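You operate a simulated robot arm through the tools that you are given. There is no shell and no other tool. Be economical: measure what you need, move in short steps, check, and stop when the job is done.

You run a simulated robot arm. Do the job below in one go: nothing can be reset, and whatever is moved stays where it is left.

## Task
Fold the set carton shut and tape its seam.
Fine: fold both flaps down, lay the tape strip along the seam, then press it down along its length till three green bands show.

The check looks at the end state, three seconds after you hand in, the way a careful person would. Anything else that was tipped, shoved, dropped, spilled or broken makes it a failure. Flat cloth is picked up by pressing the open fingertips on it (5 to 10 N) and closing them slowly along it; thin cloth reads only 2 to 8 mm in the jaws.

## Robot
A 7-joint arm with a two-finger parallel gripper on a trunk, on a base that drives. Base frame: it is fixed to the floor where the robot stands at the start and does not move with it; the origin is under the middle of the robot, x ahead of it, y to its left, z up; the surface under the hand at the start is at about z = 0.86. Units: m, degrees, N and s.
With the tool pointing down near the work surface it reaches from about 0.34 to 0.72 m from the robot's upright axis, wherever it stands. Its first joint turns from -143.0 to 143.0 degrees. Places, roughly: carton seam [0.6, 0, 1]; far flap [0.7, 0, 1.1]; near flap [0.5, 0.1, 1.1]. Payload 3 kg.
The tool frame sits at the grasp point between the pads (the TCP): z along the fingers, y along the line on which they close. The tips reach 0.03 m beyond it. Largest opening 0.11 m; finger width 0.02, thickness 0.01; the body of the gripper, 0.048 by 0.112 m, starts 0.055 m behind the TCP.
Orientation is that of the tool frame in the base frame, as [roll, pitch, yaw] about the fixed x, y, z axes, in that order (R = Rz(yaw) Ry(pitch) Rx(roll)). With the fingers straight down and closing along the base's y, the tool's x points along the base's -x, its y along +y and its z along -z.

## Interface
- The arm moves only by the tool move_arm. Its argument "increments" is a list of rows, each a list of 3 entries, a list of its own where there are three numbers: the closure, from 0 (fully open) to 1 (shut), then the shift along the tool's x, y, z in m, then the turn, a rotation vector about the tool's x, y, z in degrees. In form: [[hand, [tx, ty, tz], [rx, ry, rz]], ...]. A call has 1 to 10 rows; each row shifts and turns the commanded pose from where the row before left it, along the tool's axes as they then stand. Rows are played at 5 a second. More than 0.05 m and 8.6 degrees between two rows, or a gripper value outside its range, and nothing of the call is played. A pose out of reach is approached as far as the arm can. The call stops where the force on the tool passes 40 N (or 10 N more than at its start, if that is more) or the arm is blocked; 0.2 s more then pass. The fingers move at their own pace (about 0.108 m/s each) and stop on an object; they squeeze with about 26 N. The grip force told is the motor's: it shows also when the fingers shut on nothing. Time passes only in rows, and 0.2 s behind the last, so rows that do not move let the fingers close. It gives the time, the measured TCP pose, the force on the tool (base axes), the opening and the grip force at its end, in the units of the frame above (readings bear some noise), with the torque about the TCP (base axes, N m) and any sound that the robot's microphone picked up.
- Cameras (640 x 400 px; columns grow to the right, rows downward): "scene" is now at [0.1509, -0.0248, 1.7161]; the picture's right is [-0.34, -0.94, 0.00], its down [-0.76, 0.28, -0.58] and it looks along [0.55, -0.20, -0.81] (base axes); focal length 281 px, centre (320, 200). "wrist" rides on the gripper at [0.072, 0.017, -0.103] in the tool frame; the picture's right is [-0.23, 0.97, 0.00], its down [-0.76, -0.18, -0.62] and it looks along [-0.61, -0.14, 0.78] (tool axes); focal length 222 px, centre (320, 200). There is no depth. A picture from a camera that has moved, and an enlarged one, comes with that camera's place and axes in the base frame and with its lens.
- snapshot(camera): a new picture of that camera. No time passes.
- lift_body(by): slides the trunk up (or, below 0, down) by that many m; the arm and the scene camera ride with it, the base frame stays. It gives what a move gives, with no picture.
- base_move(legs): drives the robot by 1 to 6 legs, each [ahead, left, turn to the left] in m, m and degrees, along the robot's own axes; the way and the turn of a leg run together, so that a leg with both is an arc; at most 1.5 m and 180 degrees a leg. The arm and the cameras ride along, it lands a little off, and it stops where it bumps. It gives what a move gives.
- pan_tilt(pan, tilt): turns the head with the scene camera to pan (to the left, within 86 degrees either way) and tilt (down, from -29 to 69), counted from straight ahead of the robot. It gives what a move gives.
- inspect(camera, box): a new picture of the part [left, top, right, bottom] of that camera's present view, enlarged. No time passes.
- finish_job(): hands the job in; it is judged then, once.

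Work in short steps. Places have to be worked out from the pictures, the camera data and where the tool is seen: move nearer, look again, correct. Check each grasp and each placing, and mend what went wrong. You have 120 turns and 98 pictures in all, those below and enlarged ones among them. Open the gripper and draw the arm clear of the work before you hand the job in, unless the task says otherwise; then end with one line.

The tools are called after "Call:" by a JSON object that holds its "name" and its "arguments". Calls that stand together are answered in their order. move_arm: Moves the arm, as the interface text tells. Its arguments: {"type":"object","properties":{"increments":{"type":"array","items":{"type":"array"}}},"required":["increments"]} The other tools are called the same way: lift_body (by) slides the trunk up or down; base_move (legs) drives the base; pan_tilt (pan, tilt) turns the head that bears the scene camera; snapshot (camera) takes a picture; inspect (camera, box) takes an enlarged picture of a part of a camera's view; finish_job () hands the job in.

At the start:

```text
clock: 0.0
tcp_pos: [0.5999, 0.2043, 1.3144]
tool_rot: [179.9, 0.0, 180.0]
wrist_force: [-0.1, 0.5, -0.6]
wrist_torque: [0.01, 0.02, -0.02]
width: 0.1101
finger_force: 0.0
trunk travel left (down, up): [-0.847, 0.043]
robot x, y, heading: [0.0009, 0.0001, -0.0]
head pan, tilt: [-19.9, 54.2]
```

scene: 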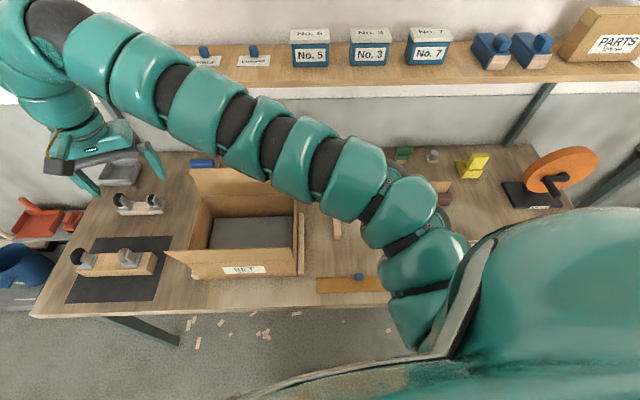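
wrist: 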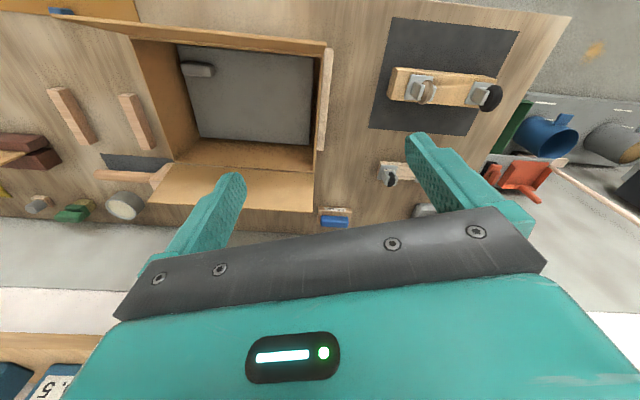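

The carton's near side carries the "SET" label and its flaps look upright, but the arm hides part of the bench. I'll enlarge the carton in both views.

Call:
{"name": "inspect", "arguments": {"camera": "scene", "box": [150, 140, 400, 300]}}

Call:
{"name": "inspect", "arguments": {"camera": "wrist", "box": [20, 0, 380, 225]}}

```text
2.50 times, centred on (275, 220) of scene
camera zoom: at [0.1509, -0.0248, 1.7161], right [-0.34, -0.94, 0.0], down [-0.76, 0.28, -0.58], along [0.55, -0.2, -0.81], focal length 702 px, centre (432, 150)
```

zoom: 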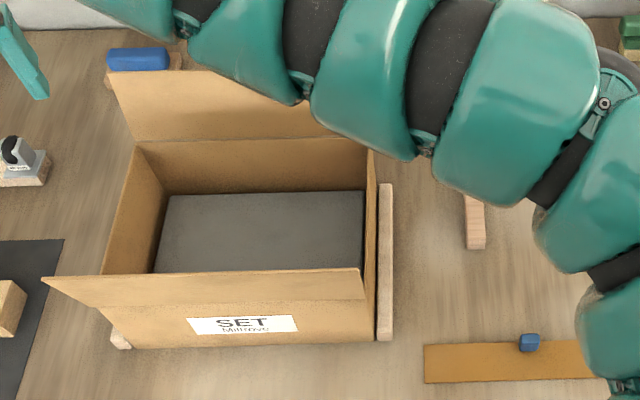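

```text
1.78 times, centred on (200, 112) of wrist
camera zoom: at [0.5272, 0.2219, 1.4191], right [0.23, 0.97, 0.0], down [0.76, -0.18, 0.62], along [0.61, -0.14, -0.78], focal length 395 px, centre (533, 356)
```

zoom: 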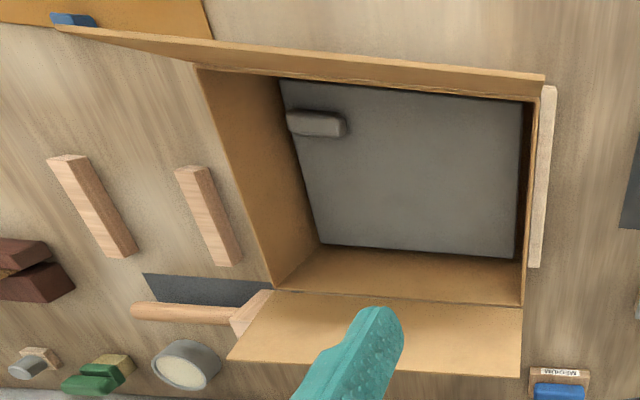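

The brown strip with the blue tab near (0.41, -0.24) looks like the tape, and the carton seems yawed slightly. I'll swing the arm high over to the right to get a clear view of the carton and bring the wrist camera over the tape.

Call:
{"name": "move_arm", "arguments": {"increments": [[0, [0.02, -0.045, 0], [0, 0, 0]], [0, [0.02, -0.045, 0], [0, 0, 0]], [0, [0.02, -0.045, 0], [0, 0, 0]], [0, [0.02, -0.045, 0], [0, 0, 0]], [0, [0.02, -0.045, 0], [0, 0, 0]], [0, [0.02, -0.045, 0], [0, 0, 0]], [0, [0.02, -0.045, 0], [0, 0, 0]], [0, [0.02, -0.045, 0], [0, 0, 0]], [0, [0.02, -0.045, 0], [0, 0, 0]], [0, [0.02, -0.045, 0], [0, 0, 0]]]}}

Call:
{"name": "snapshot", "arguments": {"camera": "scene"}}

Call:
{"name": "snapshot", "arguments": {"camera": "wrist"}}

```text
clock: 2.2
tcp_pos: [0.6332, 0.0771, 1.2996]
tool_rot: [179.7, 0.0, 179.9]
wrist_force: [-0.6, -0.5, -1.2]
wrist_torque: [0.02, -0.01, -0.02]
width: 0.1103
finger_force: 0.2
out of reach, approached as far as the arm can: row 1, 2, 3, 4, 5, 6, 7, 8, 9, 10
trunk travel left (down, up): [-0.847, 0.043]
robot x, y, heading: [-0.0008, -0.0003, -0.2]
head pan, tilt: [-19.9, 54.2]
```

```text
93 pictures are left
camera scene: at [0.1518, -0.026, 1.716], right [-0.34, -0.94, 0.0], down [-0.76, 0.28, -0.58], along [0.55, -0.2, -0.81], focal length 281 px, centre (320, 200)
```

scene: 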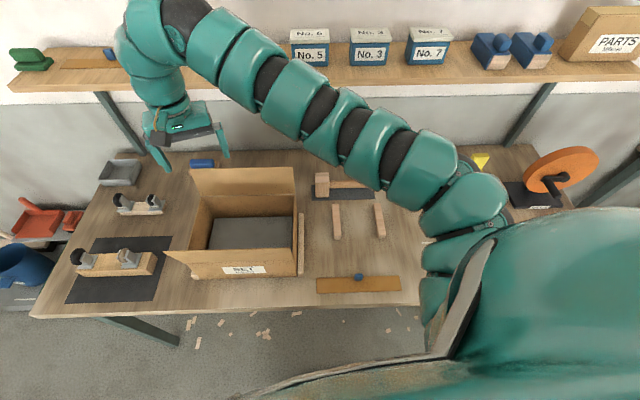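

```text
92 pictures are left
camera wrist: at [0.5604, 0.0938, 1.4031], right [0.23, 0.97, 0.0], down [0.76, -0.18, 0.62], along [0.61, -0.14, -0.78], focal length 222 px, centre (320, 200)
```

wrist: 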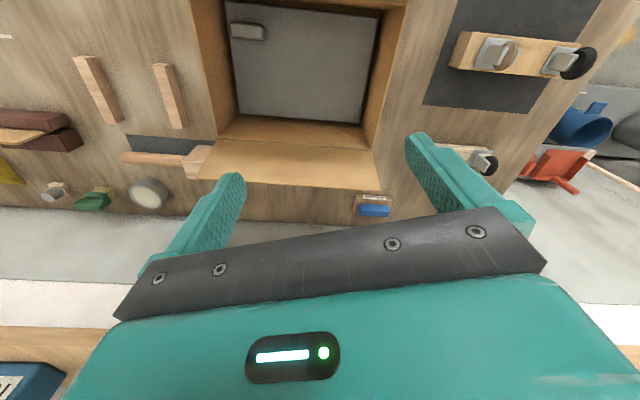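

The carton top now measures about 0.30 x 0.23 m, yawed about -17°, with its rim near z=0.98 and its centre near (0.64, 0.04). The tape strip lies parallel to it at about (0.39, -0.24). I'll turn the gripper so the fingers close across the flaps.

Call:
{"name": "move_arm", "arguments": {"increments": [[0, [0, 0, 0], [0, 0, -8.2]], [0, [0, 0, 0], [0, 0, -8.2]], [0, [0, 0, 0], [0, 0, -8.2]], [0, [0, 0, 0], [0, 0, -8.2]], [0, [0, 0, 0], [0, 0, -8.2]], [0, [0, 0, 0], [0, 0, -8.2]], [0, [0, 0, 0], [0, 0, -8.2]], [0, [0, 0, 0], [0, 0, -8.2]], [0, [0, 0, 0], [0, 0, -8.0]]]}}

Call:
{"name": "snapshot", "arguments": {"camera": "scene"}}

Call:
{"name": "snapshot", "arguments": {"camera": "wrist"}}

```text
clock: 4.2
tcp_pos: [0.6317, 0.0781, 1.2997]
tool_rot: [-180.0, 0.0, -106.2]
wrist_force: [-0.8, -0.7, -0.7]
wrist_torque: [0.0, 0.01, -0.02]
width: 0.1101
finger_force: 0.1
trunk travel left (down, up): [-0.847, 0.043]
robot x, y, heading: [-0.0016, 0.0026, -0.2]
head pan, tilt: [-19.9, 54.2]
```

```text
91 pictures are left
camera scene: at [0.1509, -0.0249, 1.7161], right [-0.34, -0.94, 0.0], down [-0.76, 0.28, -0.58], along [0.55, -0.2, -0.81], focal length 281 px, centre (320, 200)
```

scene: 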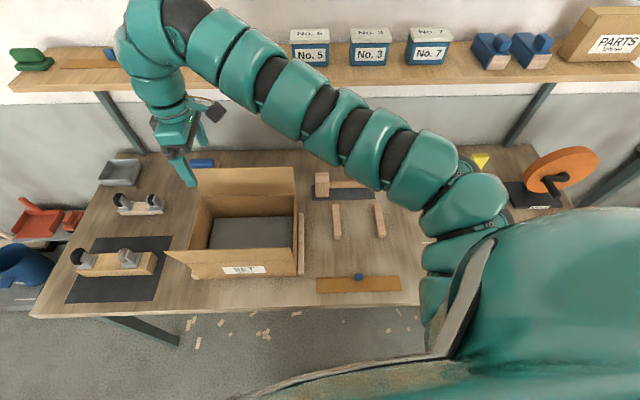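

```text
90 pictures are left
camera wrist: at [0.5949, 0.013, 1.4027], right [-0.87, 0.49, 0.0], down [0.38, 0.68, 0.62], along [0.31, 0.54, -0.78], focal length 222 px, centre (320, 200)
```

wrist: 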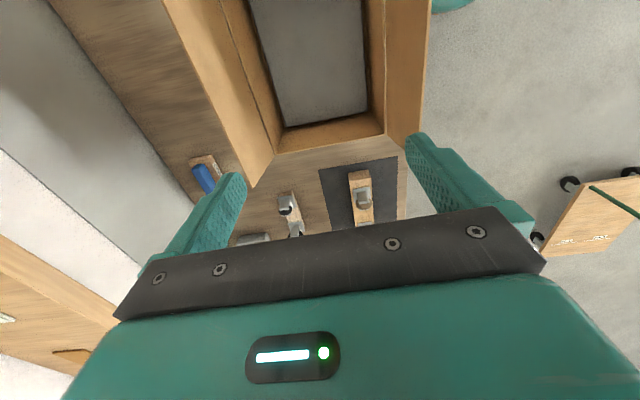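

Using both views, the far flap's free edge lies at depth d≈0.734 with z≈1.09 (d axis = (0.957, -0.29)), leaning out 12°. The near flap leans out from its hinge at d≈0.479. I'll move to straddle the far flap's edge, staying above it first.

Call:
{"name": "move_arm", "arguments": {"increments": [[0, [0.008, -0.033, 0.03], [0, 0, 0]], [0, [0.008, -0.033, 0.03], [0, 0, 0]], [0, [0.008, -0.033, 0.03], [0, 0, 0]], [0, [0.009, -0.034, 0.03], [0, 0, 0]], [0, [0, 0, 0], [0, 0, 0]]]}}

Call:
{"name": "snapshot", "arguments": {"camera": "scene"}}

Call:
{"name": "snapshot", "arguments": {"camera": "wrist"}}

```text
clock: 5.4
tcp_pos: [0.7494, 0.0082, 1.1801]
tool_rot: [-180.0, 0.0, -106.2]
wrist_force: [-0.6, 0.6, 0.1]
wrist_torque: [-0.01, -0.03, 0.0]
width: 0.11
finger_force: 0.1
trunk travel left (down, up): [-0.847, 0.043]
robot x, y, heading: [0.0016, 0.0033, -0.1]
head pan, tilt: [-19.9, 54.2]
```

```text
89 pictures are left
camera scene: at [0.1498, -0.025, 1.7162], right [-0.34, -0.94, 0.0], down [-0.76, 0.28, -0.59], along [0.55, -0.2, -0.81], focal length 281 px, centre (320, 200)
```

scene: 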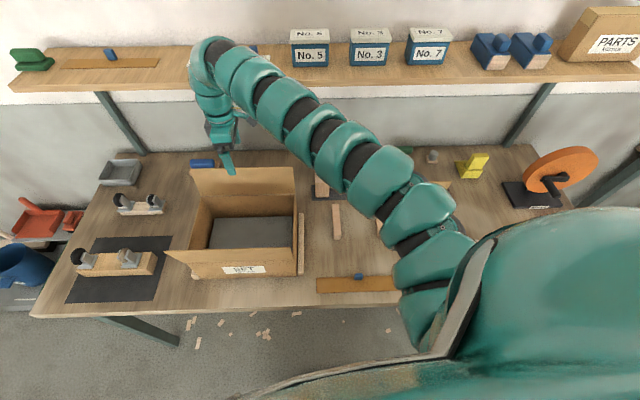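

```text
88 pictures are left
camera wrist: at [0.712, -0.056, 1.2834], right [-0.87, 0.49, 0.0], down [0.38, 0.68, 0.62], along [0.31, 0.54, -0.78], focal length 222 px, centre (320, 200)
```

wrist: 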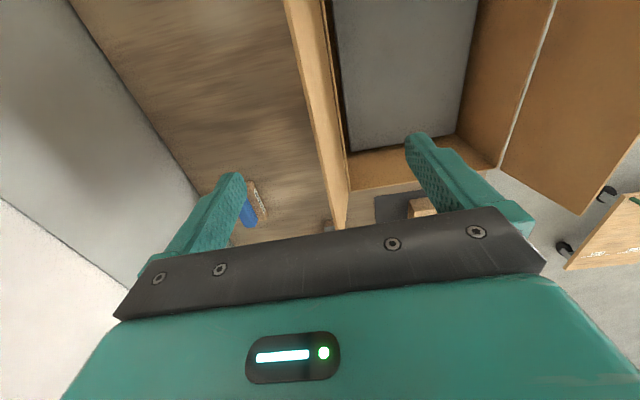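

The pose was reached, and the flap's edge sits between the two fingers in the wrist view. I'll lower the fingers around it, then draw back towards the robot gently.

Call:
{"name": "move_arm", "arguments": {"increments": [[0, [0, 0, 0.03], [0, 0, 0]], [0, [0, 0, 0.03], [0, 0, 0]], [0, [0, 0, 0.03], [0, 0, 0]], [0, [0, 0.02, 0], [0, 0, 0]], [0, [0, 0.02, 0], [0, 0, 0]], [0, [0, 0.02, 0], [0, 0, 0]], [0, [0, 0.02, 0], [0, 0, 0]], [0, [0, 0.02, 0], [0, 0, 0]]]}}

Call:
{"name": "snapshot", "arguments": {"camera": "scene"}}

Call:
{"name": "snapshot", "arguments": {"camera": "wrist"}}

```text
clock: 7.2
tcp_pos: [0.6694, 0.0344, 1.0913]
tool_rot: [-179.9, 0.0, -106.5]
wrist_force: [-0.7, -0.7, 0.1]
wrist_torque: [0.02, -0.03, 0.01]
width: 0.1098
finger_force: 0.1
out of reach, approached as far as the arm can: row 8
trunk travel left (down, up): [-0.847, 0.043]
robot x, y, heading: [-0.0019, 0.0001, 0.2]
head pan, tilt: [-19.9, 54.2]
```

```text
87 pictures are left
camera scene: at [0.1509, -0.0243, 1.7161], right [-0.34, -0.94, 0.0], down [-0.76, 0.28, -0.59], along [0.55, -0.2, -0.81], focal length 281 px, centre (320, 200)
```

scene: 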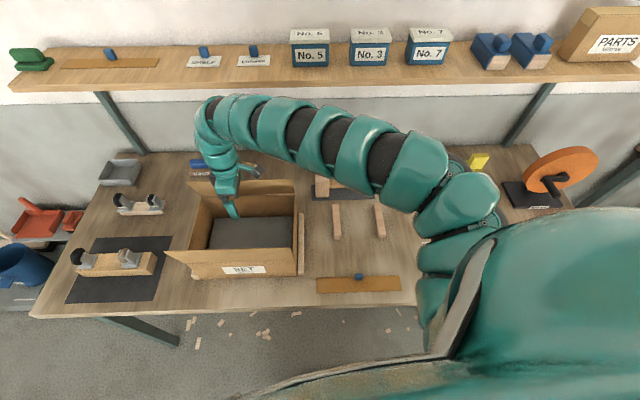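

```text
86 pictures are left
camera wrist: at [0.6326, -0.0301, 1.1942], right [-0.87, 0.49, 0.0], down [0.39, 0.68, 0.62], along [0.31, 0.54, -0.78], focal length 222 px, centre (320, 200)
```

wrist: 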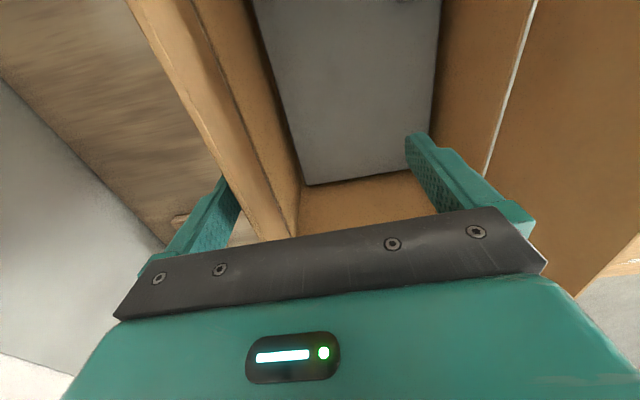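

The flap edge is caught by the far finger, but the arm can't draw in closer at this height. Backing the base 8 cm will carry on the pull and give me more inner reach.

Call:
{"name": "base_move", "arguments": {"legs": [[-0.08, 0, 0]]}}

Call:
{"name": "snapshot", "arguments": {"camera": "wrist"}}

Call:
{"name": "snapshot", "arguments": {"camera": "scene"}}

```text
clock: 8.3
tcp_pos: [0.588, 0.0336, 1.0899]
tool_rot: [-179.8, 0.1, -106.4]
wrist_force: [-0.4, 0.8, 0.5]
wrist_torque: [0.0, -0.01, -0.03]
width: 0.1098
finger_force: 0.1
trunk travel left (down, up): [-0.847, 0.043]
robot x, y, heading: [-0.0784, -0.0011, -0.0]
head pan, tilt: [-19.9, 54.2]
```

```text
85 pictures are left
camera wrist: at [0.5506, -0.0297, 1.1947], right [-0.87, 0.49, 0.0], down [0.38, 0.68, 0.62], along [0.31, 0.54, -0.78], focal length 222 px, centre (320, 200)
```

wrist: 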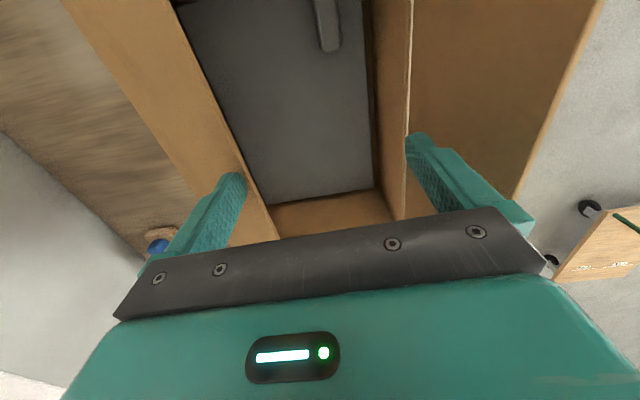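

```text
84 pictures are left
camera scene: at [0.0686, -0.0249, 1.7162], right [-0.34, -0.94, 0.0], down [-0.76, 0.28, -0.59], along [0.55, -0.2, -0.81], focal length 281 px, centre (320, 200)
```

scene: 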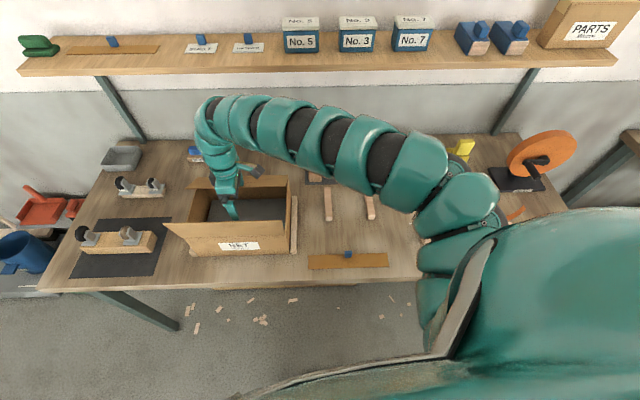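

The flap is folded in about half way, and the far finger is on its outside, which becomes the top. Now I lower the fingertips to near the rim height to fold it on down.

Call:
{"name": "move_arm", "arguments": {"increments": [[0, [0, -0.005, 0.015], [0, 0, 0]], [0, [0, -0.005, 0.015], [0, 0, 0]], [0, [0, 0, 0.015], [0, 0, 0]], [0, [0, 0, 0.015], [0, 0, 0]], [0, [0, 0, 0.01], [0, 0, 0]]]}}

Call:
{"name": "snapshot", "arguments": {"camera": "wrist"}}

Call:
{"name": "inspect", "arguments": {"camera": "scene", "box": [150, 130, 350, 270]}}

```text
clock: 9.5
tcp_pos: [0.6004, 0.0311, 1.0328]
tool_rot: [-178.4, 0.7, -106.3]
wrist_force: [-15.6, -1.7, 55.9]
wrist_torque: [-1.22, -2.29, -0.77]
width: 0.1029
finger_force: 0.1
trunk travel left (down, up): [-0.847, 0.043]
robot x, y, heading: [-0.0823, 0.0003, -0.3]
head pan, tilt: [-19.9, 54.2]
stopped in row 5: the force on the tool passed its limit at 120 N (the readings are from after the stop); the commanded pose is now the measured one
```

```text
83 pictures are left
camera wrist: at [0.5614, -0.0337, 1.1354], right [-0.87, 0.49, -0.02], down [0.37, 0.68, 0.64], along [0.33, 0.55, -0.77], focal length 222 px, centre (320, 200)
```

wrist: 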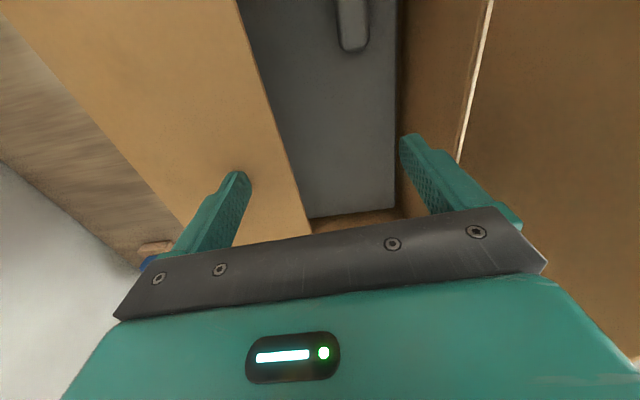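

```text
2.86 times, centred on (250, 200) of scene
camera zoom: at [0.0607, -0.0267, 1.7176], right [-0.34, -0.94, 0.0], down [-0.76, 0.28, -0.59], along [0.56, -0.2, -0.81], focal length 803 px, centre (520, 200)
```

zoom: 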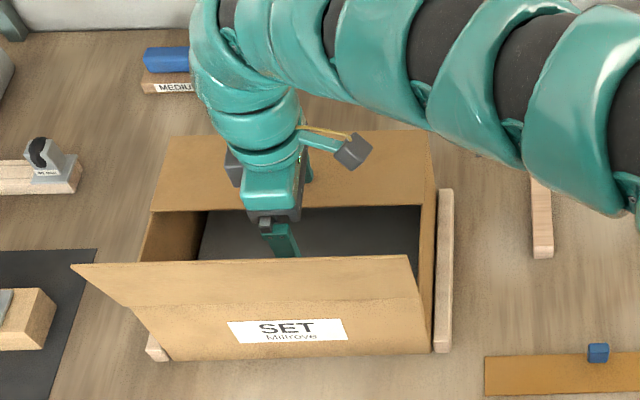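

The fingers met hard resistance with their tips at z≈1.003, so the flap is down flat at the rim (z≈1.0). I'll lift off and see whether it stays.

Call:
{"name": "move_arm", "arguments": {"increments": [[0, [0, 0, -0.03], [0, 0, 0]], [0, [0, 0, -0.03], [0, 0, 0]], [0, [0, 0, -0.03], [0, 0, 0]], [0, [0, 0, 0], [0, 0, 0]]]}}

Call:
{"name": "snapshot", "arguments": {"camera": "wrist"}}

Call:
{"name": "inspect", "arguments": {"camera": "scene", "box": [150, 130, 350, 270]}}

```text
clock: 10.5
tcp_pos: [0.6022, 0.0318, 1.1173]
tool_rot: [-179.0, 0.5, -106.4]
wrist_force: [0.2, 0.0, 0.2]
wrist_torque: [0.0, 0.02, 0.01]
width: 0.1101
finger_force: 0.1
trunk travel left (down, up): [-0.847, 0.043]
robot x, y, heading: [-0.0794, -0.0009, 0.1]
head pan, tilt: [-19.9, 54.2]
```

```text
81 pictures are left
camera wrist: at [0.5639, -0.0328, 1.2196], right [-0.87, 0.49, -0.02], down [0.37, 0.68, 0.63], along [0.32, 0.54, -0.77], focal length 222 px, centre (320, 200)
```

wrist: 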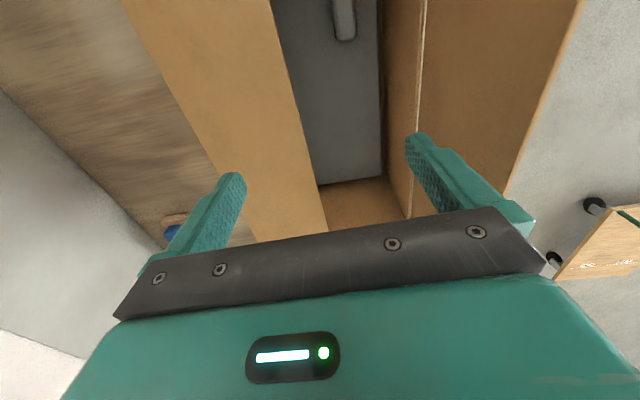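

```text
2.86 times, centred on (250, 200) of scene
camera zoom: at [0.0696, -0.0246, 1.7161], right [-0.34, -0.94, 0.0], down [-0.76, 0.28, -0.59], along [0.55, -0.2, -0.81], focal length 803 px, centre (520, 200)
```

zoom: 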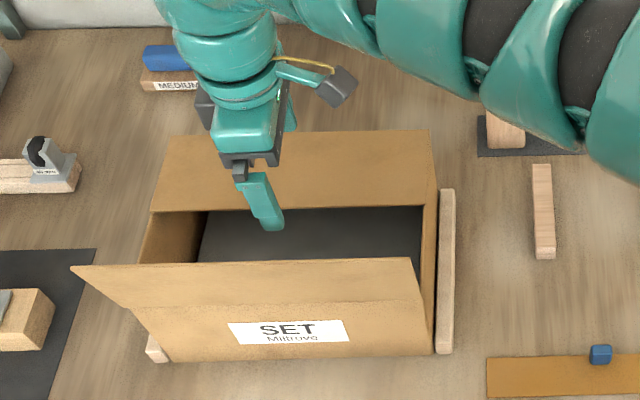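

The far flap stays shut and flat (edge at d≈0.60). For the near flap I'll lift the tool above its edge and back the base about 10 cm, so the near finger ends up outside it.

Call:
{"name": "move_arm", "arguments": {"increments": [[0, [0, 0, -0.03], [0, 0, 0]], [0, [0, 0, -0.03], [0, 0, 0]], [0, [0, 0, 0], [0, 0, 0]]]}}

Call:
{"name": "base_move", "arguments": {"legs": [[-0.11, 0.01, 0]]}}

Call:
{"name": "snapshot", "arguments": {"camera": "wrist"}}

```text
clock: 11.3
tcp_pos: [0.6026, 0.0315, 1.1767]
tool_rot: [-179.1, 0.5, -106.4]
wrist_force: [-0.1, 0.2, 0.6]
wrist_torque: [-0.04, -0.03, -0.02]
width: 0.1099
finger_force: 0.0
trunk travel left (down, up): [-0.847, 0.043]
robot x, y, heading: [-0.082, -0.0006, 0.3]
head pan, tilt: [-19.9, 54.2]
```

```text
clock: 12.5
tcp_pos: [0.4908, 0.0421, 1.175]
tool_rot: [-179.0, 0.4, -106.3]
wrist_force: [-0.4, -0.8, 0.2]
wrist_torque: [0.0, -0.01, 0.0]
width: 0.11
finger_force: 0.1
trunk travel left (down, up): [-0.847, 0.043]
robot x, y, heading: [-0.1944, 0.0084, 0.1]
head pan, tilt: [-19.9, 54.2]
```

```text
79 pictures are left
camera wrist: at [0.4528, -0.022, 1.2792], right [-0.87, 0.49, -0.01], down [0.37, 0.68, 0.63], along [0.32, 0.54, -0.78], focal length 222 px, centre (320, 200)
```

wrist: 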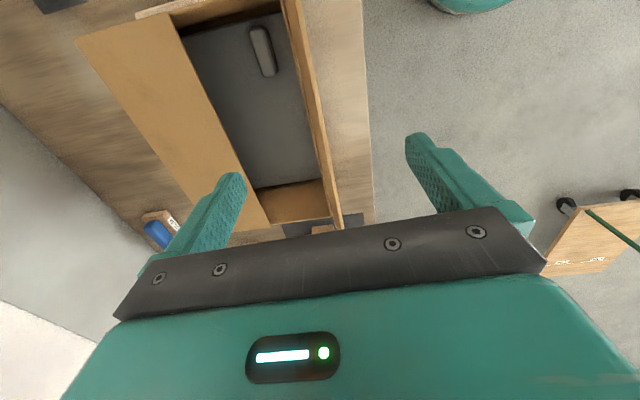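

The near flap's edge is between the fingers. I'll lower around it and push it toward the carton slightly, checking the force.

Call:
{"name": "move_arm", "arguments": {"increments": [[0, [0, 0, 0.03], [0, 0, 0]], [0, [0, 0, 0.03], [0, 0, 0]], [0, [0, 0, 0.03], [0, 0, 0]], [0, [0, 0, 0.01], [0, 0, 0]], [0, [0, -0.015, 0], [0, 0, 0]], [0, [0, -0.015, 0], [0, 0, 0]]]}}

Call:
{"name": "snapshot", "arguments": {"camera": "wrist"}}

```text
clock: 13.9
tcp_pos: [0.5231, 0.0343, 1.076]
tool_rot: [-179.1, 0.3, -106.3]
wrist_force: [-0.3, 0.3, 0.5]
wrist_torque: [0.0, -0.01, 0.0]
width: 0.1102
finger_force: 0.0
trunk travel left (down, up): [-0.847, 0.043]
robot x, y, heading: [-0.189, 0.0109, 0.2]
head pan, tilt: [-19.9, 54.2]
```

```text
78 pictures are left
camera wrist: at [0.4844, -0.0299, 1.179], right [-0.87, 0.49, -0.01], down [0.37, 0.68, 0.63], along [0.32, 0.54, -0.78], focal length 222 px, centre (320, 200)
```

wrist: 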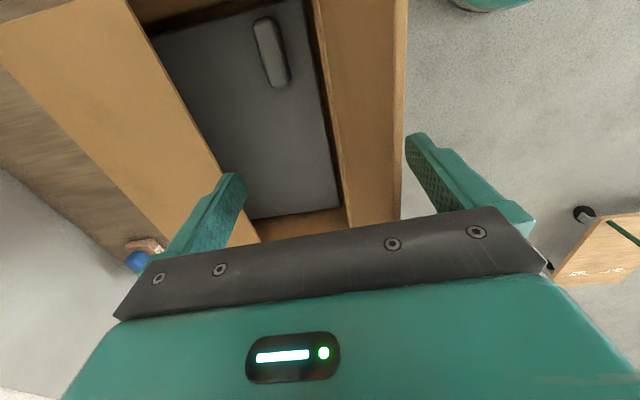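

The near finger is outside the flap and touching near its edge. Now I drive ahead 12 cm to fold it over; the fingertips stay at z≈1.046, clear of the far flap.

Call:
{"name": "base_move", "arguments": {"legs": [[0.12, 0, 0]]}}

Call:
{"name": "snapshot", "arguments": {"camera": "wrist"}}

```text
clock: 15.2
tcp_pos: [0.6418, 0.0357, 1.0751]
tool_rot: [-179.0, 0.4, -106.3]
wrist_force: [-0.1, 0.0, -1.3]
wrist_torque: [-0.01, 0.01, 0.02]
width: 0.1099
finger_force: 0.1
trunk travel left (down, up): [-0.847, 0.043]
robot x, y, heading: [-0.0693, 0.0075, 0.3]
head pan, tilt: [-19.9, 54.2]
```

```text
77 pictures are left
camera wrist: at [0.6043, -0.0291, 1.1784], right [-0.87, 0.49, -0.01], down [0.37, 0.68, 0.63], along [0.32, 0.54, -0.78], focal length 222 px, centre (320, 200)
```

wrist: 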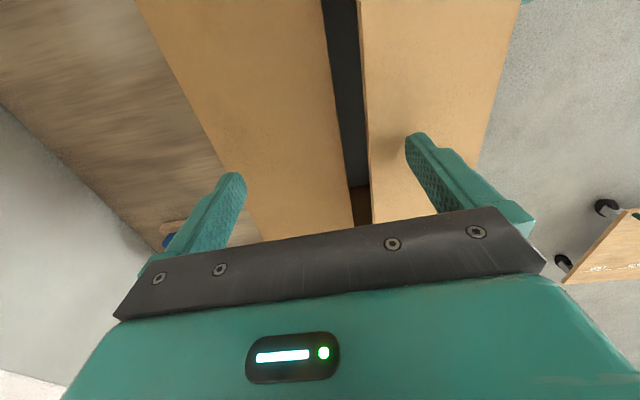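

Near flap is about 60° over. I'll press straight down with both fingertips onto the flaps in small steps until contact.

Call:
{"name": "move_arm", "arguments": {"increments": [[0, [0, 0, 0.01], [0, 0, 0]], [0, [0, 0, 0.01], [0, 0, 0]], [0, [0, 0, 0.008], [0, 0, 0]], [0, [0, 0, 0.005], [0, 0, 0]], [0, [0, 0, 0.003], [0, 0, 0]]]}}

Call:
{"name": "snapshot", "arguments": {"camera": "wrist"}}

```text
clock: 16.4
tcp_pos: [0.6408, 0.0355, 1.0398]
tool_rot: [-179.1, 0.4, -106.2]
wrist_force: [0.1, -0.5, 0.4]
wrist_torque: [0.0, 0.0, 0.02]
width: 0.1101
finger_force: 0.0
trunk travel left (down, up): [-0.847, 0.043]
robot x, y, heading: [-0.0703, 0.0092, 0.1]
head pan, tilt: [-19.9, 54.2]
```

```text
76 pictures are left
camera wrist: at [0.6034, -0.0292, 1.1432], right [-0.87, 0.49, -0.01], down [0.37, 0.68, 0.63], along [0.32, 0.54, -0.78], focal length 222 px, centre (320, 200)
```

wrist: 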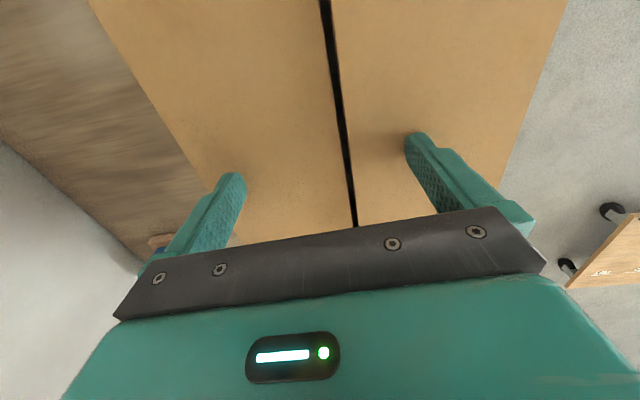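

Nearly closed with no contact force yet; tips are at z≈1.010. A few more millimetres.

Call:
{"name": "move_arm", "arguments": {"increments": [[0, [0, 0, 0.003], [0, 0, 0]], [0, [0, 0, 0.003], [0, 0, 0]], [0, [0, 0, 0.002], [0, 0, 0]]]}}

Call:
{"name": "snapshot", "arguments": {"camera": "wrist"}}

```text
clock: 17.2
tcp_pos: [0.6413, 0.036, 1.035]
tool_rot: [-178.8, 0.5, -106.3]
wrist_force: [0.3, -1.2, 22.0]
wrist_torque: [0.28, 1.34, 0.07]
width: 0.1097
finger_force: 0.0
trunk travel left (down, up): [-0.847, 0.043]
robot x, y, heading: [-0.0733, 0.009, -0.1]
head pan, tilt: [-19.9, 54.2]
```

```text
75 pictures are left
camera wrist: at [0.603, -0.0293, 1.138], right [-0.87, 0.49, -0.02], down [0.37, 0.68, 0.63], along [0.32, 0.55, -0.77], focal length 222 px, centre (320, 200)
```

wrist: 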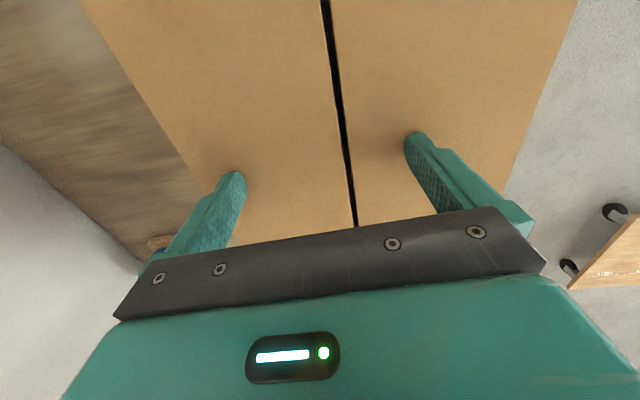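

Contact at 22 N with both flaps level (surface z≈1.005). I'll lift off, check both stay shut, and then head for the tape.

Call:
{"name": "move_arm", "arguments": {"increments": [[0, [0, 0, -0.03], [0, 0, 0]], [0, [0, 0, -0.03], [0, 0, 0]], [0, [0, 0, -0.03], [0, 0, 0]], [0, [0, 0, -0.03], [0, 0, 0]], [0, [0, 0, 0], [0, 0, 0]]]}}

Call:
{"name": "base_move", "arguments": {"legs": [[-0.235, -0.24, 0]]}}

Call:
{"name": "snapshot", "arguments": {"camera": "wrist"}}

Call:
{"name": "snapshot", "arguments": {"camera": "scene"}}

```text
clock: 18.4
tcp_pos: [0.6411, 0.0354, 1.1536]
tool_rot: [-179.2, 0.4, -106.4]
wrist_force: [-0.5, 0.5, -1.0]
wrist_torque: [0.01, 0.01, 0.03]
width: 0.11
finger_force: 0.1
trunk travel left (down, up): [-0.847, 0.043]
robot x, y, heading: [-0.0754, 0.0126, 0.0]
head pan, tilt: [-19.9, 54.2]
```

```text
clock: 20.6
tcp_pos: [0.4047, -0.2038, 1.1516]
tool_rot: [-179.1, 0.2, -106.0]
wrist_force: [-0.4, 0.3, 0.1]
wrist_torque: [-0.04, -0.02, -0.01]
width: 0.11
finger_force: 0.0
trunk travel left (down, up): [-0.847, 0.043]
robot x, y, heading: [-0.3038, -0.2308, 0.5]
head pan, tilt: [-19.9, 54.2]
```

```text
74 pictures are left
camera wrist: at [0.3672, -0.2685, 1.256], right [-0.87, 0.49, -0.01], down [0.37, 0.68, 0.63], along [0.32, 0.55, -0.78], focal length 222 px, centre (320, 200)
```

wrist: 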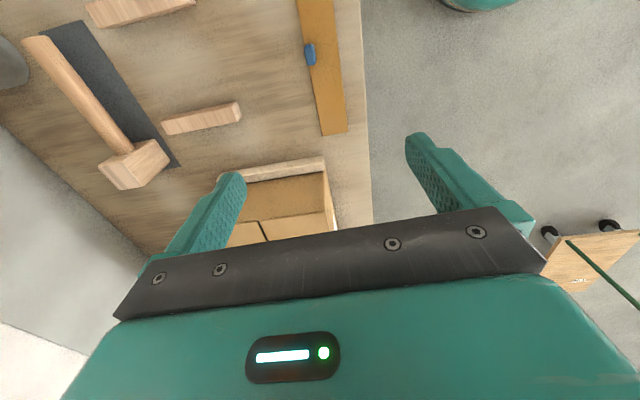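

```text
73 pictures are left
camera scene: at [-0.1564, -0.2569, 1.7161], right [-0.33, -0.94, 0.0], down [-0.76, 0.27, -0.59], along [0.55, -0.19, -0.81], focal length 281 px, centre (320, 200)
```

scene: 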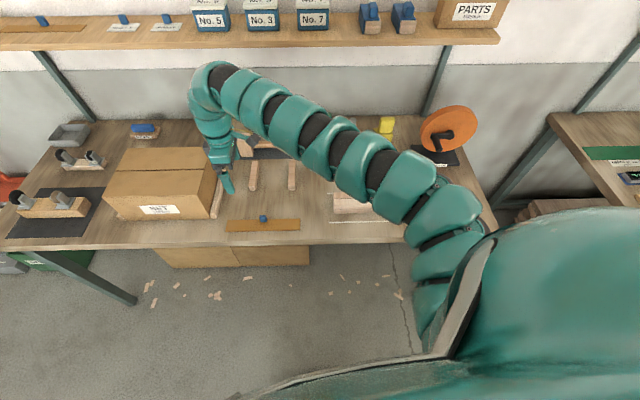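

The carton is shut. The tape tab works out at about (0.404, -0.242) from this view too, so I'll enlarge it to see the tab's shape.

Call:
{"name": "inspect", "arguments": {"camera": "wrist", "box": [260, 0, 400, 150]}}

Call:
{"name": "inspect", "arguments": {"camera": "scene", "box": [210, 200, 310, 240]}}

```text
2.67 times, centred on (330, 75) of wrist
camera zoom: at [0.3672, -0.2685, 1.256], right [-0.87, 0.49, -0.01], down [0.37, 0.68, 0.63], along [0.32, 0.55, -0.78], focal length 592 px, centre (293, 533)
```

zoom: 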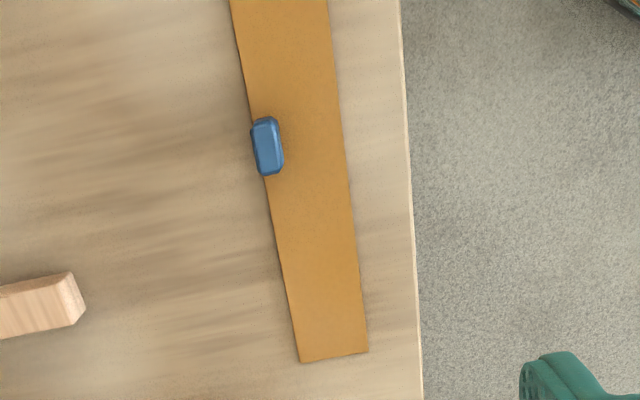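

```text
6.40 times, centred on (260, 220) of scene
camera zoom: at [-0.1564, -0.2569, 1.7161], right [-0.33, -0.94, 0.0], down [-0.76, 0.27, -0.59], along [0.55, -0.19, -0.81], focal length 1798 px, centre (704, 72)
```

zoom: 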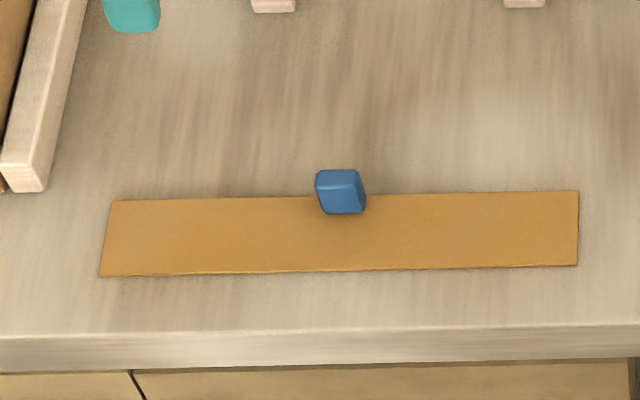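

The tab stands on the strip's far edge at mid-length, roughly 12 mm thick across and 22 mm long. The strip and seam both lie about 18.4° off the y axis. I'll align the yaw, move above the tab and descend part way.

Call:
{"name": "move_arm", "arguments": {"increments": [[0, [0, 0, 0.03], [-0.9, 0, 2.4]], [0, [0.018, -0.006, 0.035], [0, 0, 0]], [0, [0.017, -0.006, 0.035], [0, 0, 0]], [0, [0, 0, 0.04], [0, 0, 0]], [0, [0, 0, 0.04], [0, 0, 0]], [0, [0, 0, 0], [0, 0, 0]]]}}

Call:
{"name": "snapshot", "arguments": {"camera": "wrist"}}

Call:
{"name": "inspect", "arguments": {"camera": "scene", "box": [180, 140, 340, 260]}}

```text
clock: 22.0
tcp_pos: [0.4064, -0.2382, 0.9724]
tool_rot: [-180.0, 0.4, -108.5]
wrist_force: [-0.3, -0.4, -0.5]
wrist_torque: [0.0, 0.0, -0.02]
width: 0.1099
finger_force: 0.2
trunk travel left (down, up): [-0.847, 0.043]
robot x, y, heading: [-0.3093, -0.2345, 0.5]
head pan, tilt: [-19.9, 54.2]
```

```text
70 pictures are left
camera wrist: at [0.3669, -0.3029, 1.0756], right [-0.85, 0.52, 0.0], down [0.41, 0.66, 0.63], along [0.33, 0.54, -0.78], focal length 222 px, centre (320, 200)
```

wrist: 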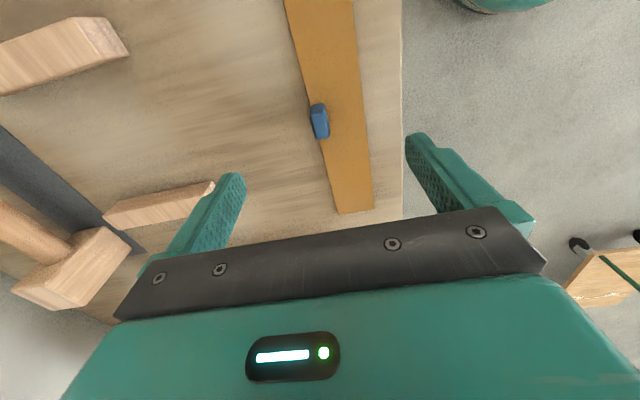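

```text
3.33 times, centred on (260, 200) of scene
camera zoom: at [-0.1562, -0.2564, 1.7162], right [-0.33, -0.94, 0.0], down [-0.76, 0.27, -0.59], along [0.55, -0.2, -0.81], focal length 937 px, centre (520, 200)
```

zoom: 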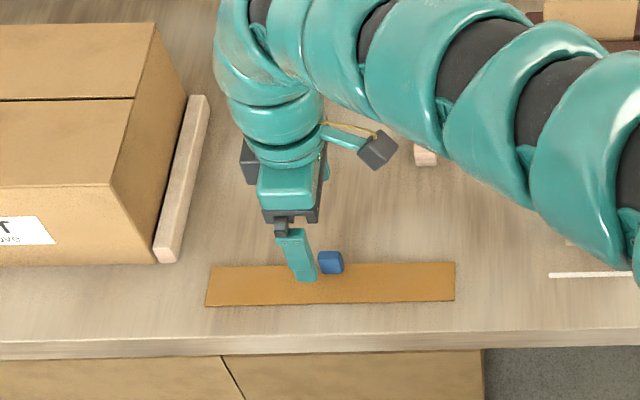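

The tab sits about 4 mm further along than the tool, and the fingers will straddle it cleanly. I'll shift and descend so the tips are about 8 mm above the table, without closing yet.

Call:
{"name": "move_arm", "arguments": {"increments": [[0, [0.0045, 0, 0.02], [0, 0, 0]], [0, [0, 0, 0.02], [0, 0, 0]], [0, [0, 0, 0.02], [0, 0, 0]], [0, [0, 0, 0.012], [0, 0, 0]], [0, [0, 0, 0], [0, 0, 0]]]}}

Call:
{"name": "snapshot", "arguments": {"camera": "wrist"}}

Call:
{"name": "inspect", "arguments": {"camera": "scene", "box": [220, 180, 300, 240]}}

```text
clock: 23.2
tcp_pos: [0.4042, -0.2425, 0.8998]
tool_rot: [180.0, 0.5, -108.4]
wrist_force: [-0.3, 0.1, 0.9]
wrist_torque: [0.02, -0.02, 0.01]
width: 0.11
finger_force: 0.0
trunk travel left (down, up): [-0.847, 0.043]
robot x, y, heading: [-0.3071, -0.2355, 0.4]
head pan, tilt: [-19.9, 54.2]
```

```text
68 pictures are left
camera wrist: at [0.3658, -0.3069, 1.0035], right [-0.85, 0.52, 0.0], down [0.41, 0.66, 0.63], along [0.33, 0.54, -0.78], focal length 222 px, centre (320, 200)
```

wrist: 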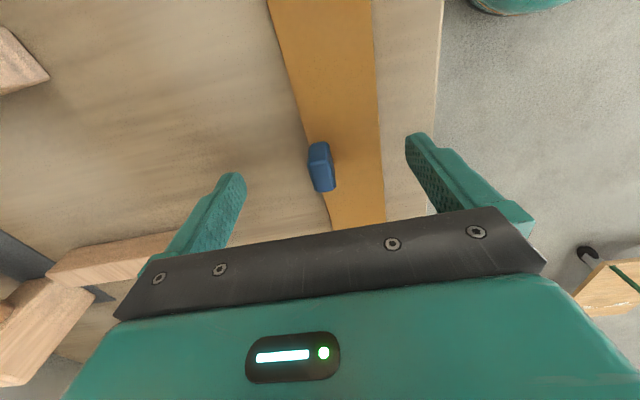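

```text
6.67 times, centred on (260, 210) of scene
camera zoom: at [-0.1557, -0.2563, 1.7161], right [-0.33, -0.94, 0.0], down [-0.76, 0.27, -0.58], along [0.55, -0.2, -0.81], focal length 1873 px, centre (720, 133)
```

zoom: 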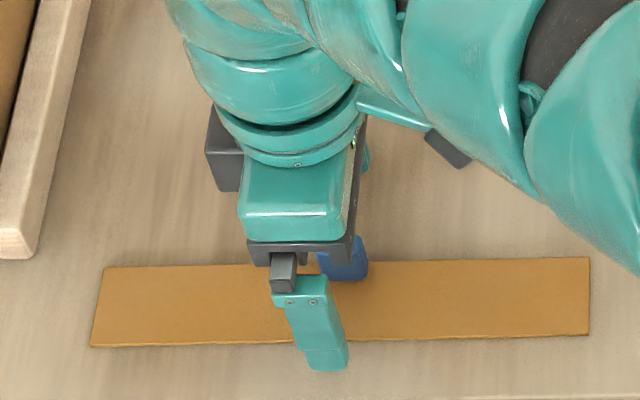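

The tab works out at (0.405, -0.242), within 1 mm of the tool. I'll close on it.

Call:
{"name": "move_arm", "arguments": {"increments": [[0.5, [0, 0, 0], [0, 0, 0]], [0.8, [0, 0, 0], [0, 0, 0]], [1, [0, 0, 0], [0, 0, 0]], [1, [0, 0, 0], [0, 0, 0]], [1, [0, 0, 0], [0, 0, 0]]]}}

Call:
{"name": "snapshot", "arguments": {"camera": "wrist"}}

```text
clock: 24.4
tcp_pos: [0.4057, -0.2436, 0.9005]
tool_rot: [179.9, 0.3, -108.5]
wrist_force: [0.3, 0.3, 0.7]
wrist_torque: [-0.05, -0.03, 0.04]
width: 0.0127
finger_force: 25.9
trunk travel left (down, up): [-0.847, 0.043]
robot x, y, heading: [-0.3058, -0.2332, 0.3]
head pan, tilt: [-19.9, 54.2]
```

```text
66 pictures are left
camera wrist: at [0.3659, -0.3069, 1.0038], right [-0.85, 0.52, 0.0], down [0.41, 0.66, 0.63], along [0.33, 0.54, -0.78], focal length 222 px, centre (320, 200)
```

wrist: 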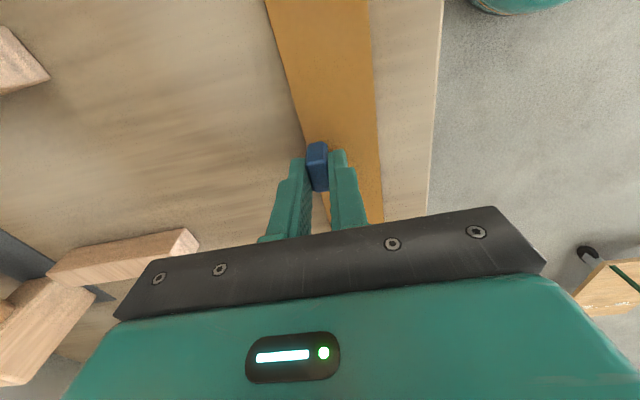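

The tab is held at 12.7 mm. I'll lift slowly, and look once clear.

Call:
{"name": "move_arm", "arguments": {"increments": [[1, [0, 0, -0.01], [0, 0, 0]], [1, [0, 0, -0.02], [0, 0, 0]], [1, [0, 0, -0.03], [0, 0, 0]], [1, [0, 0, -0.03], [0, 0, 0]], [1, [0, 0, -0.03], [0, 0, 0]], [1, [0, 0, -0.03], [0, 0, 0]], [1, [0, 0, -0.03], [0, 0, 0]], [1, [0, 0, -0.03], [0, 0, 0]], [1, [0, 0, 0], [0, 0, 0]]]}}

Call:
{"name": "snapshot", "arguments": {"camera": "wrist"}}

Call:
{"name": "inspect", "arguments": {"camera": "scene", "box": [90, 110, 330, 260]}}

```text
clock: 26.4
tcp_pos: [0.4059, -0.2453, 1.11]
tool_rot: [-180.0, 0.4, -108.4]
wrist_force: [0.0, -0.2, -0.5]
wrist_torque: [0.01, 0.0, 0.03]
width: 0.0128
finger_force: 26.0
trunk travel left (down, up): [-0.847, 0.043]
robot x, y, heading: [-0.3056, -0.2314, 0.4]
head pan, tilt: [-19.9, 54.2]
```

```text
65 pictures are left
camera wrist: at [0.3657, -0.3085, 1.2145], right [-0.85, 0.52, 0.0], down [0.41, 0.66, 0.63], along [0.33, 0.54, -0.78], focal length 222 px, centre (320, 200)
```

wrist: 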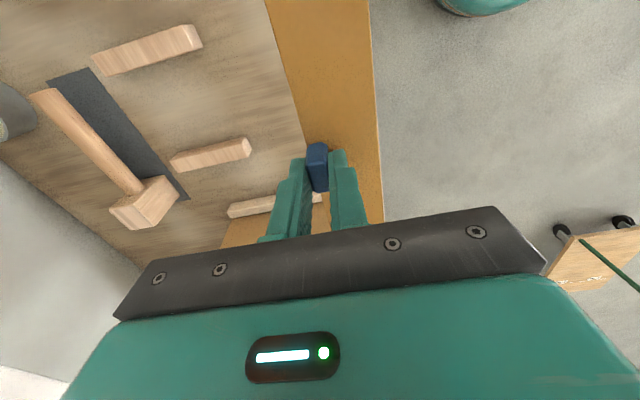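

```text
2.67 times, centred on (210, 185) of scene
camera zoom: at [-0.1551, -0.256, 1.716], right [-0.33, -0.94, 0.0], down [-0.76, 0.27, -0.58], along [0.55, -0.2, -0.81], focal length 749 px, centre (613, 240)
```

zoom: 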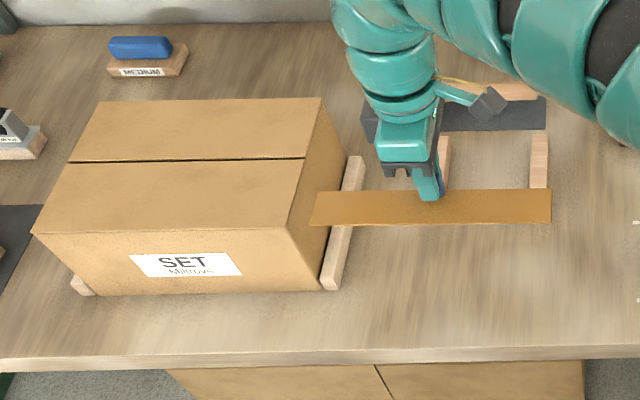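

The strip hangs level on the tab. The seam centre works out at (0.626, 0.040) and the strip's midline is 18 mm nearer than the tool, so the tool target is (0.642, 0.033). I'll drive there with the strip at z≈1.07, clear of the carton top at 1.005.

Call:
{"name": "base_move", "arguments": {"legs": [[0.2385, 0.276, 0]]}}

Call:
{"name": "snapshot", "arguments": {"camera": "wrist"}}

Call:
{"name": "inspect", "arguments": {"camera": "scene", "box": [140, 130, 340, 270]}}

```text
clock: 28.7
tcp_pos: [0.6427, 0.0312, 1.1111]
tool_rot: [-179.9, 0.4, -108.3]
wrist_force: [0.2, -0.7, -0.2]
wrist_torque: [-0.02, -0.01, -0.01]
width: 0.0129
finger_force: 25.9
trunk travel left (down, up): [-0.847, 0.043]
robot x, y, heading: [-0.0669, 0.0427, 0.2]
head pan, tilt: [-19.9, 54.2]
```

```text
63 pictures are left
camera wrist: at [0.6039, -0.0326, 1.2144], right [-0.85, 0.52, 0.0], down [0.41, 0.66, 0.63], along [0.33, 0.54, -0.78], focal length 222 px, centre (320, 200)
```

wrist: 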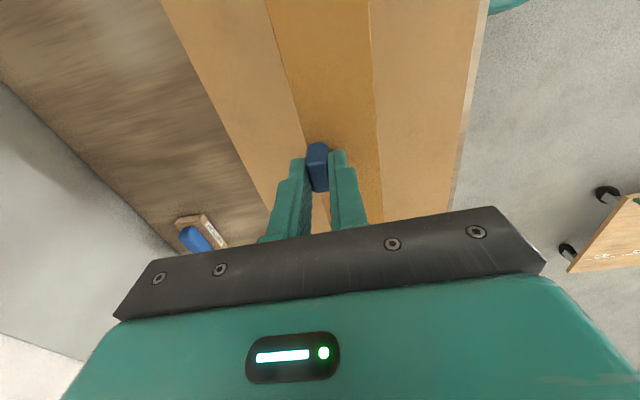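

```text
2.86 times, centred on (240, 200) of scene
camera zoom: at [0.0829, 0.0195, 1.716], right [-0.33, -0.94, 0.0], down [-0.77, 0.27, -0.58], along [0.55, -0.19, -0.81], focal length 803 px, centre (549, 200)
```

zoom: 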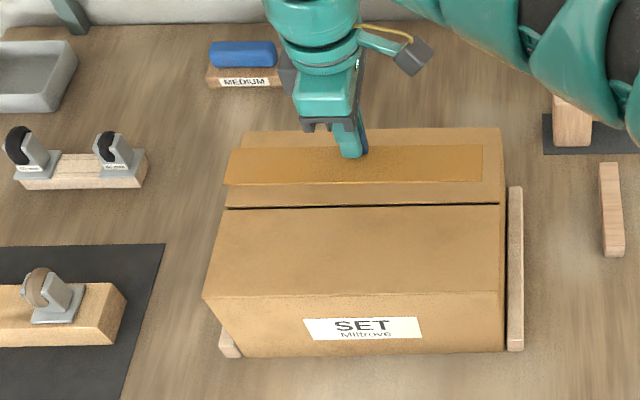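

Projected through both cameras, the strip's midline (d≈0.582) lies over the seam (0.581 to 0.583) and is centred along it within 2 mm. I'll lower to just above contact and look.

Call:
{"name": "move_arm", "arguments": {"increments": [[1, [0, 0, 0.02], [0, 0, 0]], [1, [0, 0, 0.02], [0, 0, 0]], [1, [0, 0, 0.013], [0, 0, 0]], [1, [0, 0, 0.007], [0, 0, 0]], [1, [0, 0, 0], [0, 0, 0]]]}}

Call:
{"name": "snapshot", "arguments": {"camera": "wrist"}}

Call:
{"name": "inspect", "arguments": {"camera": "scene", "box": [190, 160, 330, 260]}}

```text
clock: 29.9
tcp_pos: [0.6432, 0.0311, 1.0518]
tool_rot: [180.0, 0.5, -108.3]
wrist_force: [0.5, 0.4, 0.4]
wrist_torque: [-0.05, -0.01, 0.0]
width: 0.0127
finger_force: 25.8
trunk travel left (down, up): [-0.847, 0.043]
robot x, y, heading: [-0.0646, 0.0438, 0.4]
head pan, tilt: [-19.9, 54.2]
```

```text
61 pictures are left
camera wrist: at [0.6035, -0.0328, 1.1547], right [-0.85, 0.52, 0.0], down [0.41, 0.66, 0.63], along [0.33, 0.54, -0.78], focal length 222 px, centre (320, 200)
```

wrist: 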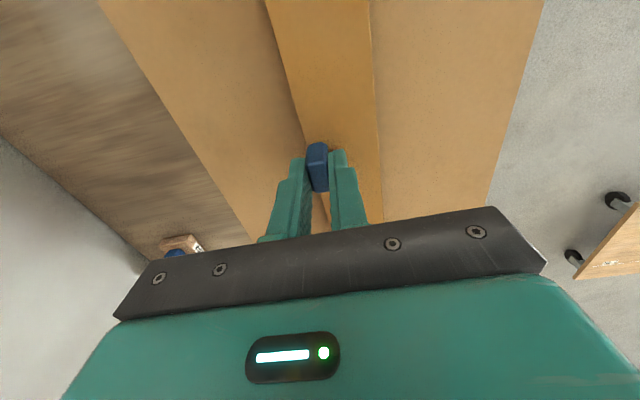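

```text
4.00 times, centred on (260, 210) of scene
camera zoom: at [0.0821, 0.0186, 1.7161], right [-0.33, -0.94, 0.0], down [-0.76, 0.27, -0.59], along [0.55, -0.19, -0.81], focal length 1124 px, centre (560, 160)
```

zoom: 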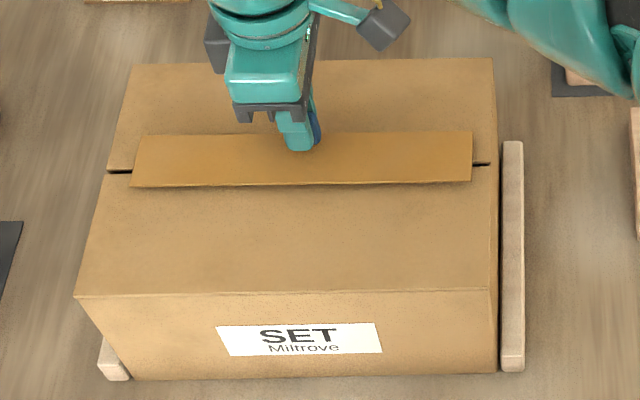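

The strip is about 7 mm above the top and covers the seam. By the end gaps it sits about 2.5 mm too far away and roughly 0.7° off, so I'll correct that and lower to contact.

Call:
{"name": "move_arm", "arguments": {"increments": [[1, [0, 0.0025, 0], [0, 0, -0.7]], [1, [0, 0, 0.003], [0, 0, 0]], [1, [0, 0, 0.003], [0, 0, 0]], [1, [0, 0, 0.002], [0, 0, 0]], [1, [0, 0, 0], [0, 0, 0]]]}}

Call:
{"name": "inspect", "arguments": {"camera": "scene", "box": [190, 160, 330, 260]}}

```text
clock: 31.1
tcp_pos: [0.6401, 0.0335, 1.0446]
tool_rot: [-179.8, 0.5, -107.7]
wrist_force: [3.0, 0.8, 14.0]
wrist_torque: [-0.04, 0.08, 0.03]
width: 0.0127
finger_force: 26.3
trunk travel left (down, up): [-0.847, 0.043]
robot x, y, heading: [-0.0718, 0.0411, 0.4]
head pan, tilt: [-19.9, 54.2]
```

```text
4.00 times, centred on (260, 210) of scene
camera zoom: at [0.081, 0.0189, 1.7164], right [-0.33, -0.94, 0.0], down [-0.76, 0.27, -0.59], along [0.55, -0.19, -0.81], focal length 1124 px, centre (560, 160)
```

zoom: 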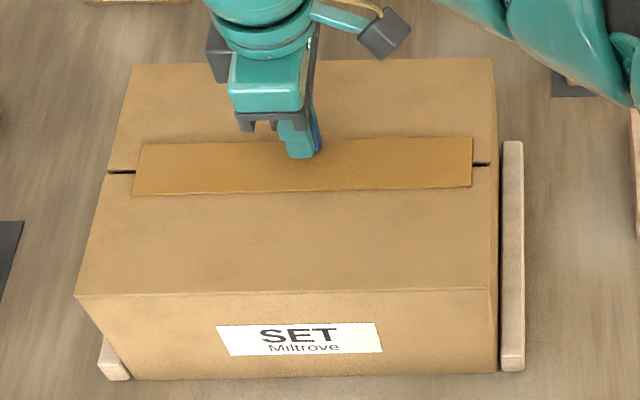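

The strip is in contact (14 N) and centred on the seam within about 2 mm at both ends. I'll open the fingers and lift.

Call:
{"name": "move_arm", "arguments": {"increments": [[0.7, [0, 0, 0], [0, 0, 0]], [0.5, [0, 0, 0], [0, 0, 0]], [0.5, [0, 0, -0.01], [0, 0, 0]], [0.5, [0, 0, -0.03], [0, 0, 0]], [0.5, [0, 0, -0.03], [0, 0, 0]], [0.5, [0, 0, 0], [0, 0, 0]]]}}

Call:
{"name": "inspect", "arguments": {"camera": "scene", "box": [190, 160, 330, 260]}}

Call:
{"name": "snapshot", "arguments": {"camera": "wrist"}}

```text
clock: 32.5
tcp_pos: [0.6402, 0.03, 1.1134]
tool_rot: [179.8, 0.5, -107.8]
wrist_force: [0.1, 0.2, -0.2]
wrist_torque: [-0.05, 0.0, 0.0]
width: 0.0551
finger_force: 0.0
trunk travel left (down, up): [-0.847, 0.043]
robot x, y, heading: [-0.0688, 0.0436, 0.6]
head pan, tilt: [-19.9, 54.2]
```

```text
4.00 times, centred on (260, 210) of scene
camera zoom: at [0.0825, 0.0189, 1.716], right [-0.33, -0.94, 0.0], down [-0.77, 0.27, -0.58], along [0.55, -0.19, -0.81], focal length 1124 px, centre (560, 160)
```

zoom: 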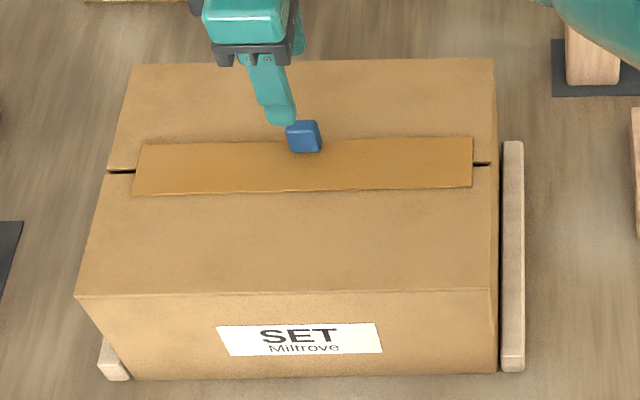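

```text
57 pictures are left
camera wrist: at [0.602, -0.0334, 1.2165], right [-0.86, 0.51, 0.0], down [0.4, 0.67, 0.63], along [0.32, 0.54, -0.78], focal length 222 px, centre (320, 200)
```

wrist: 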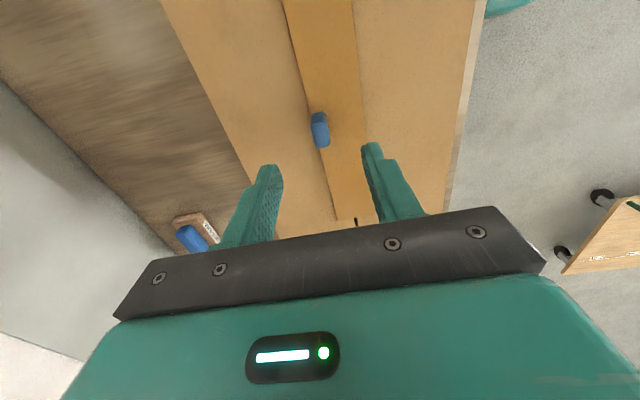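

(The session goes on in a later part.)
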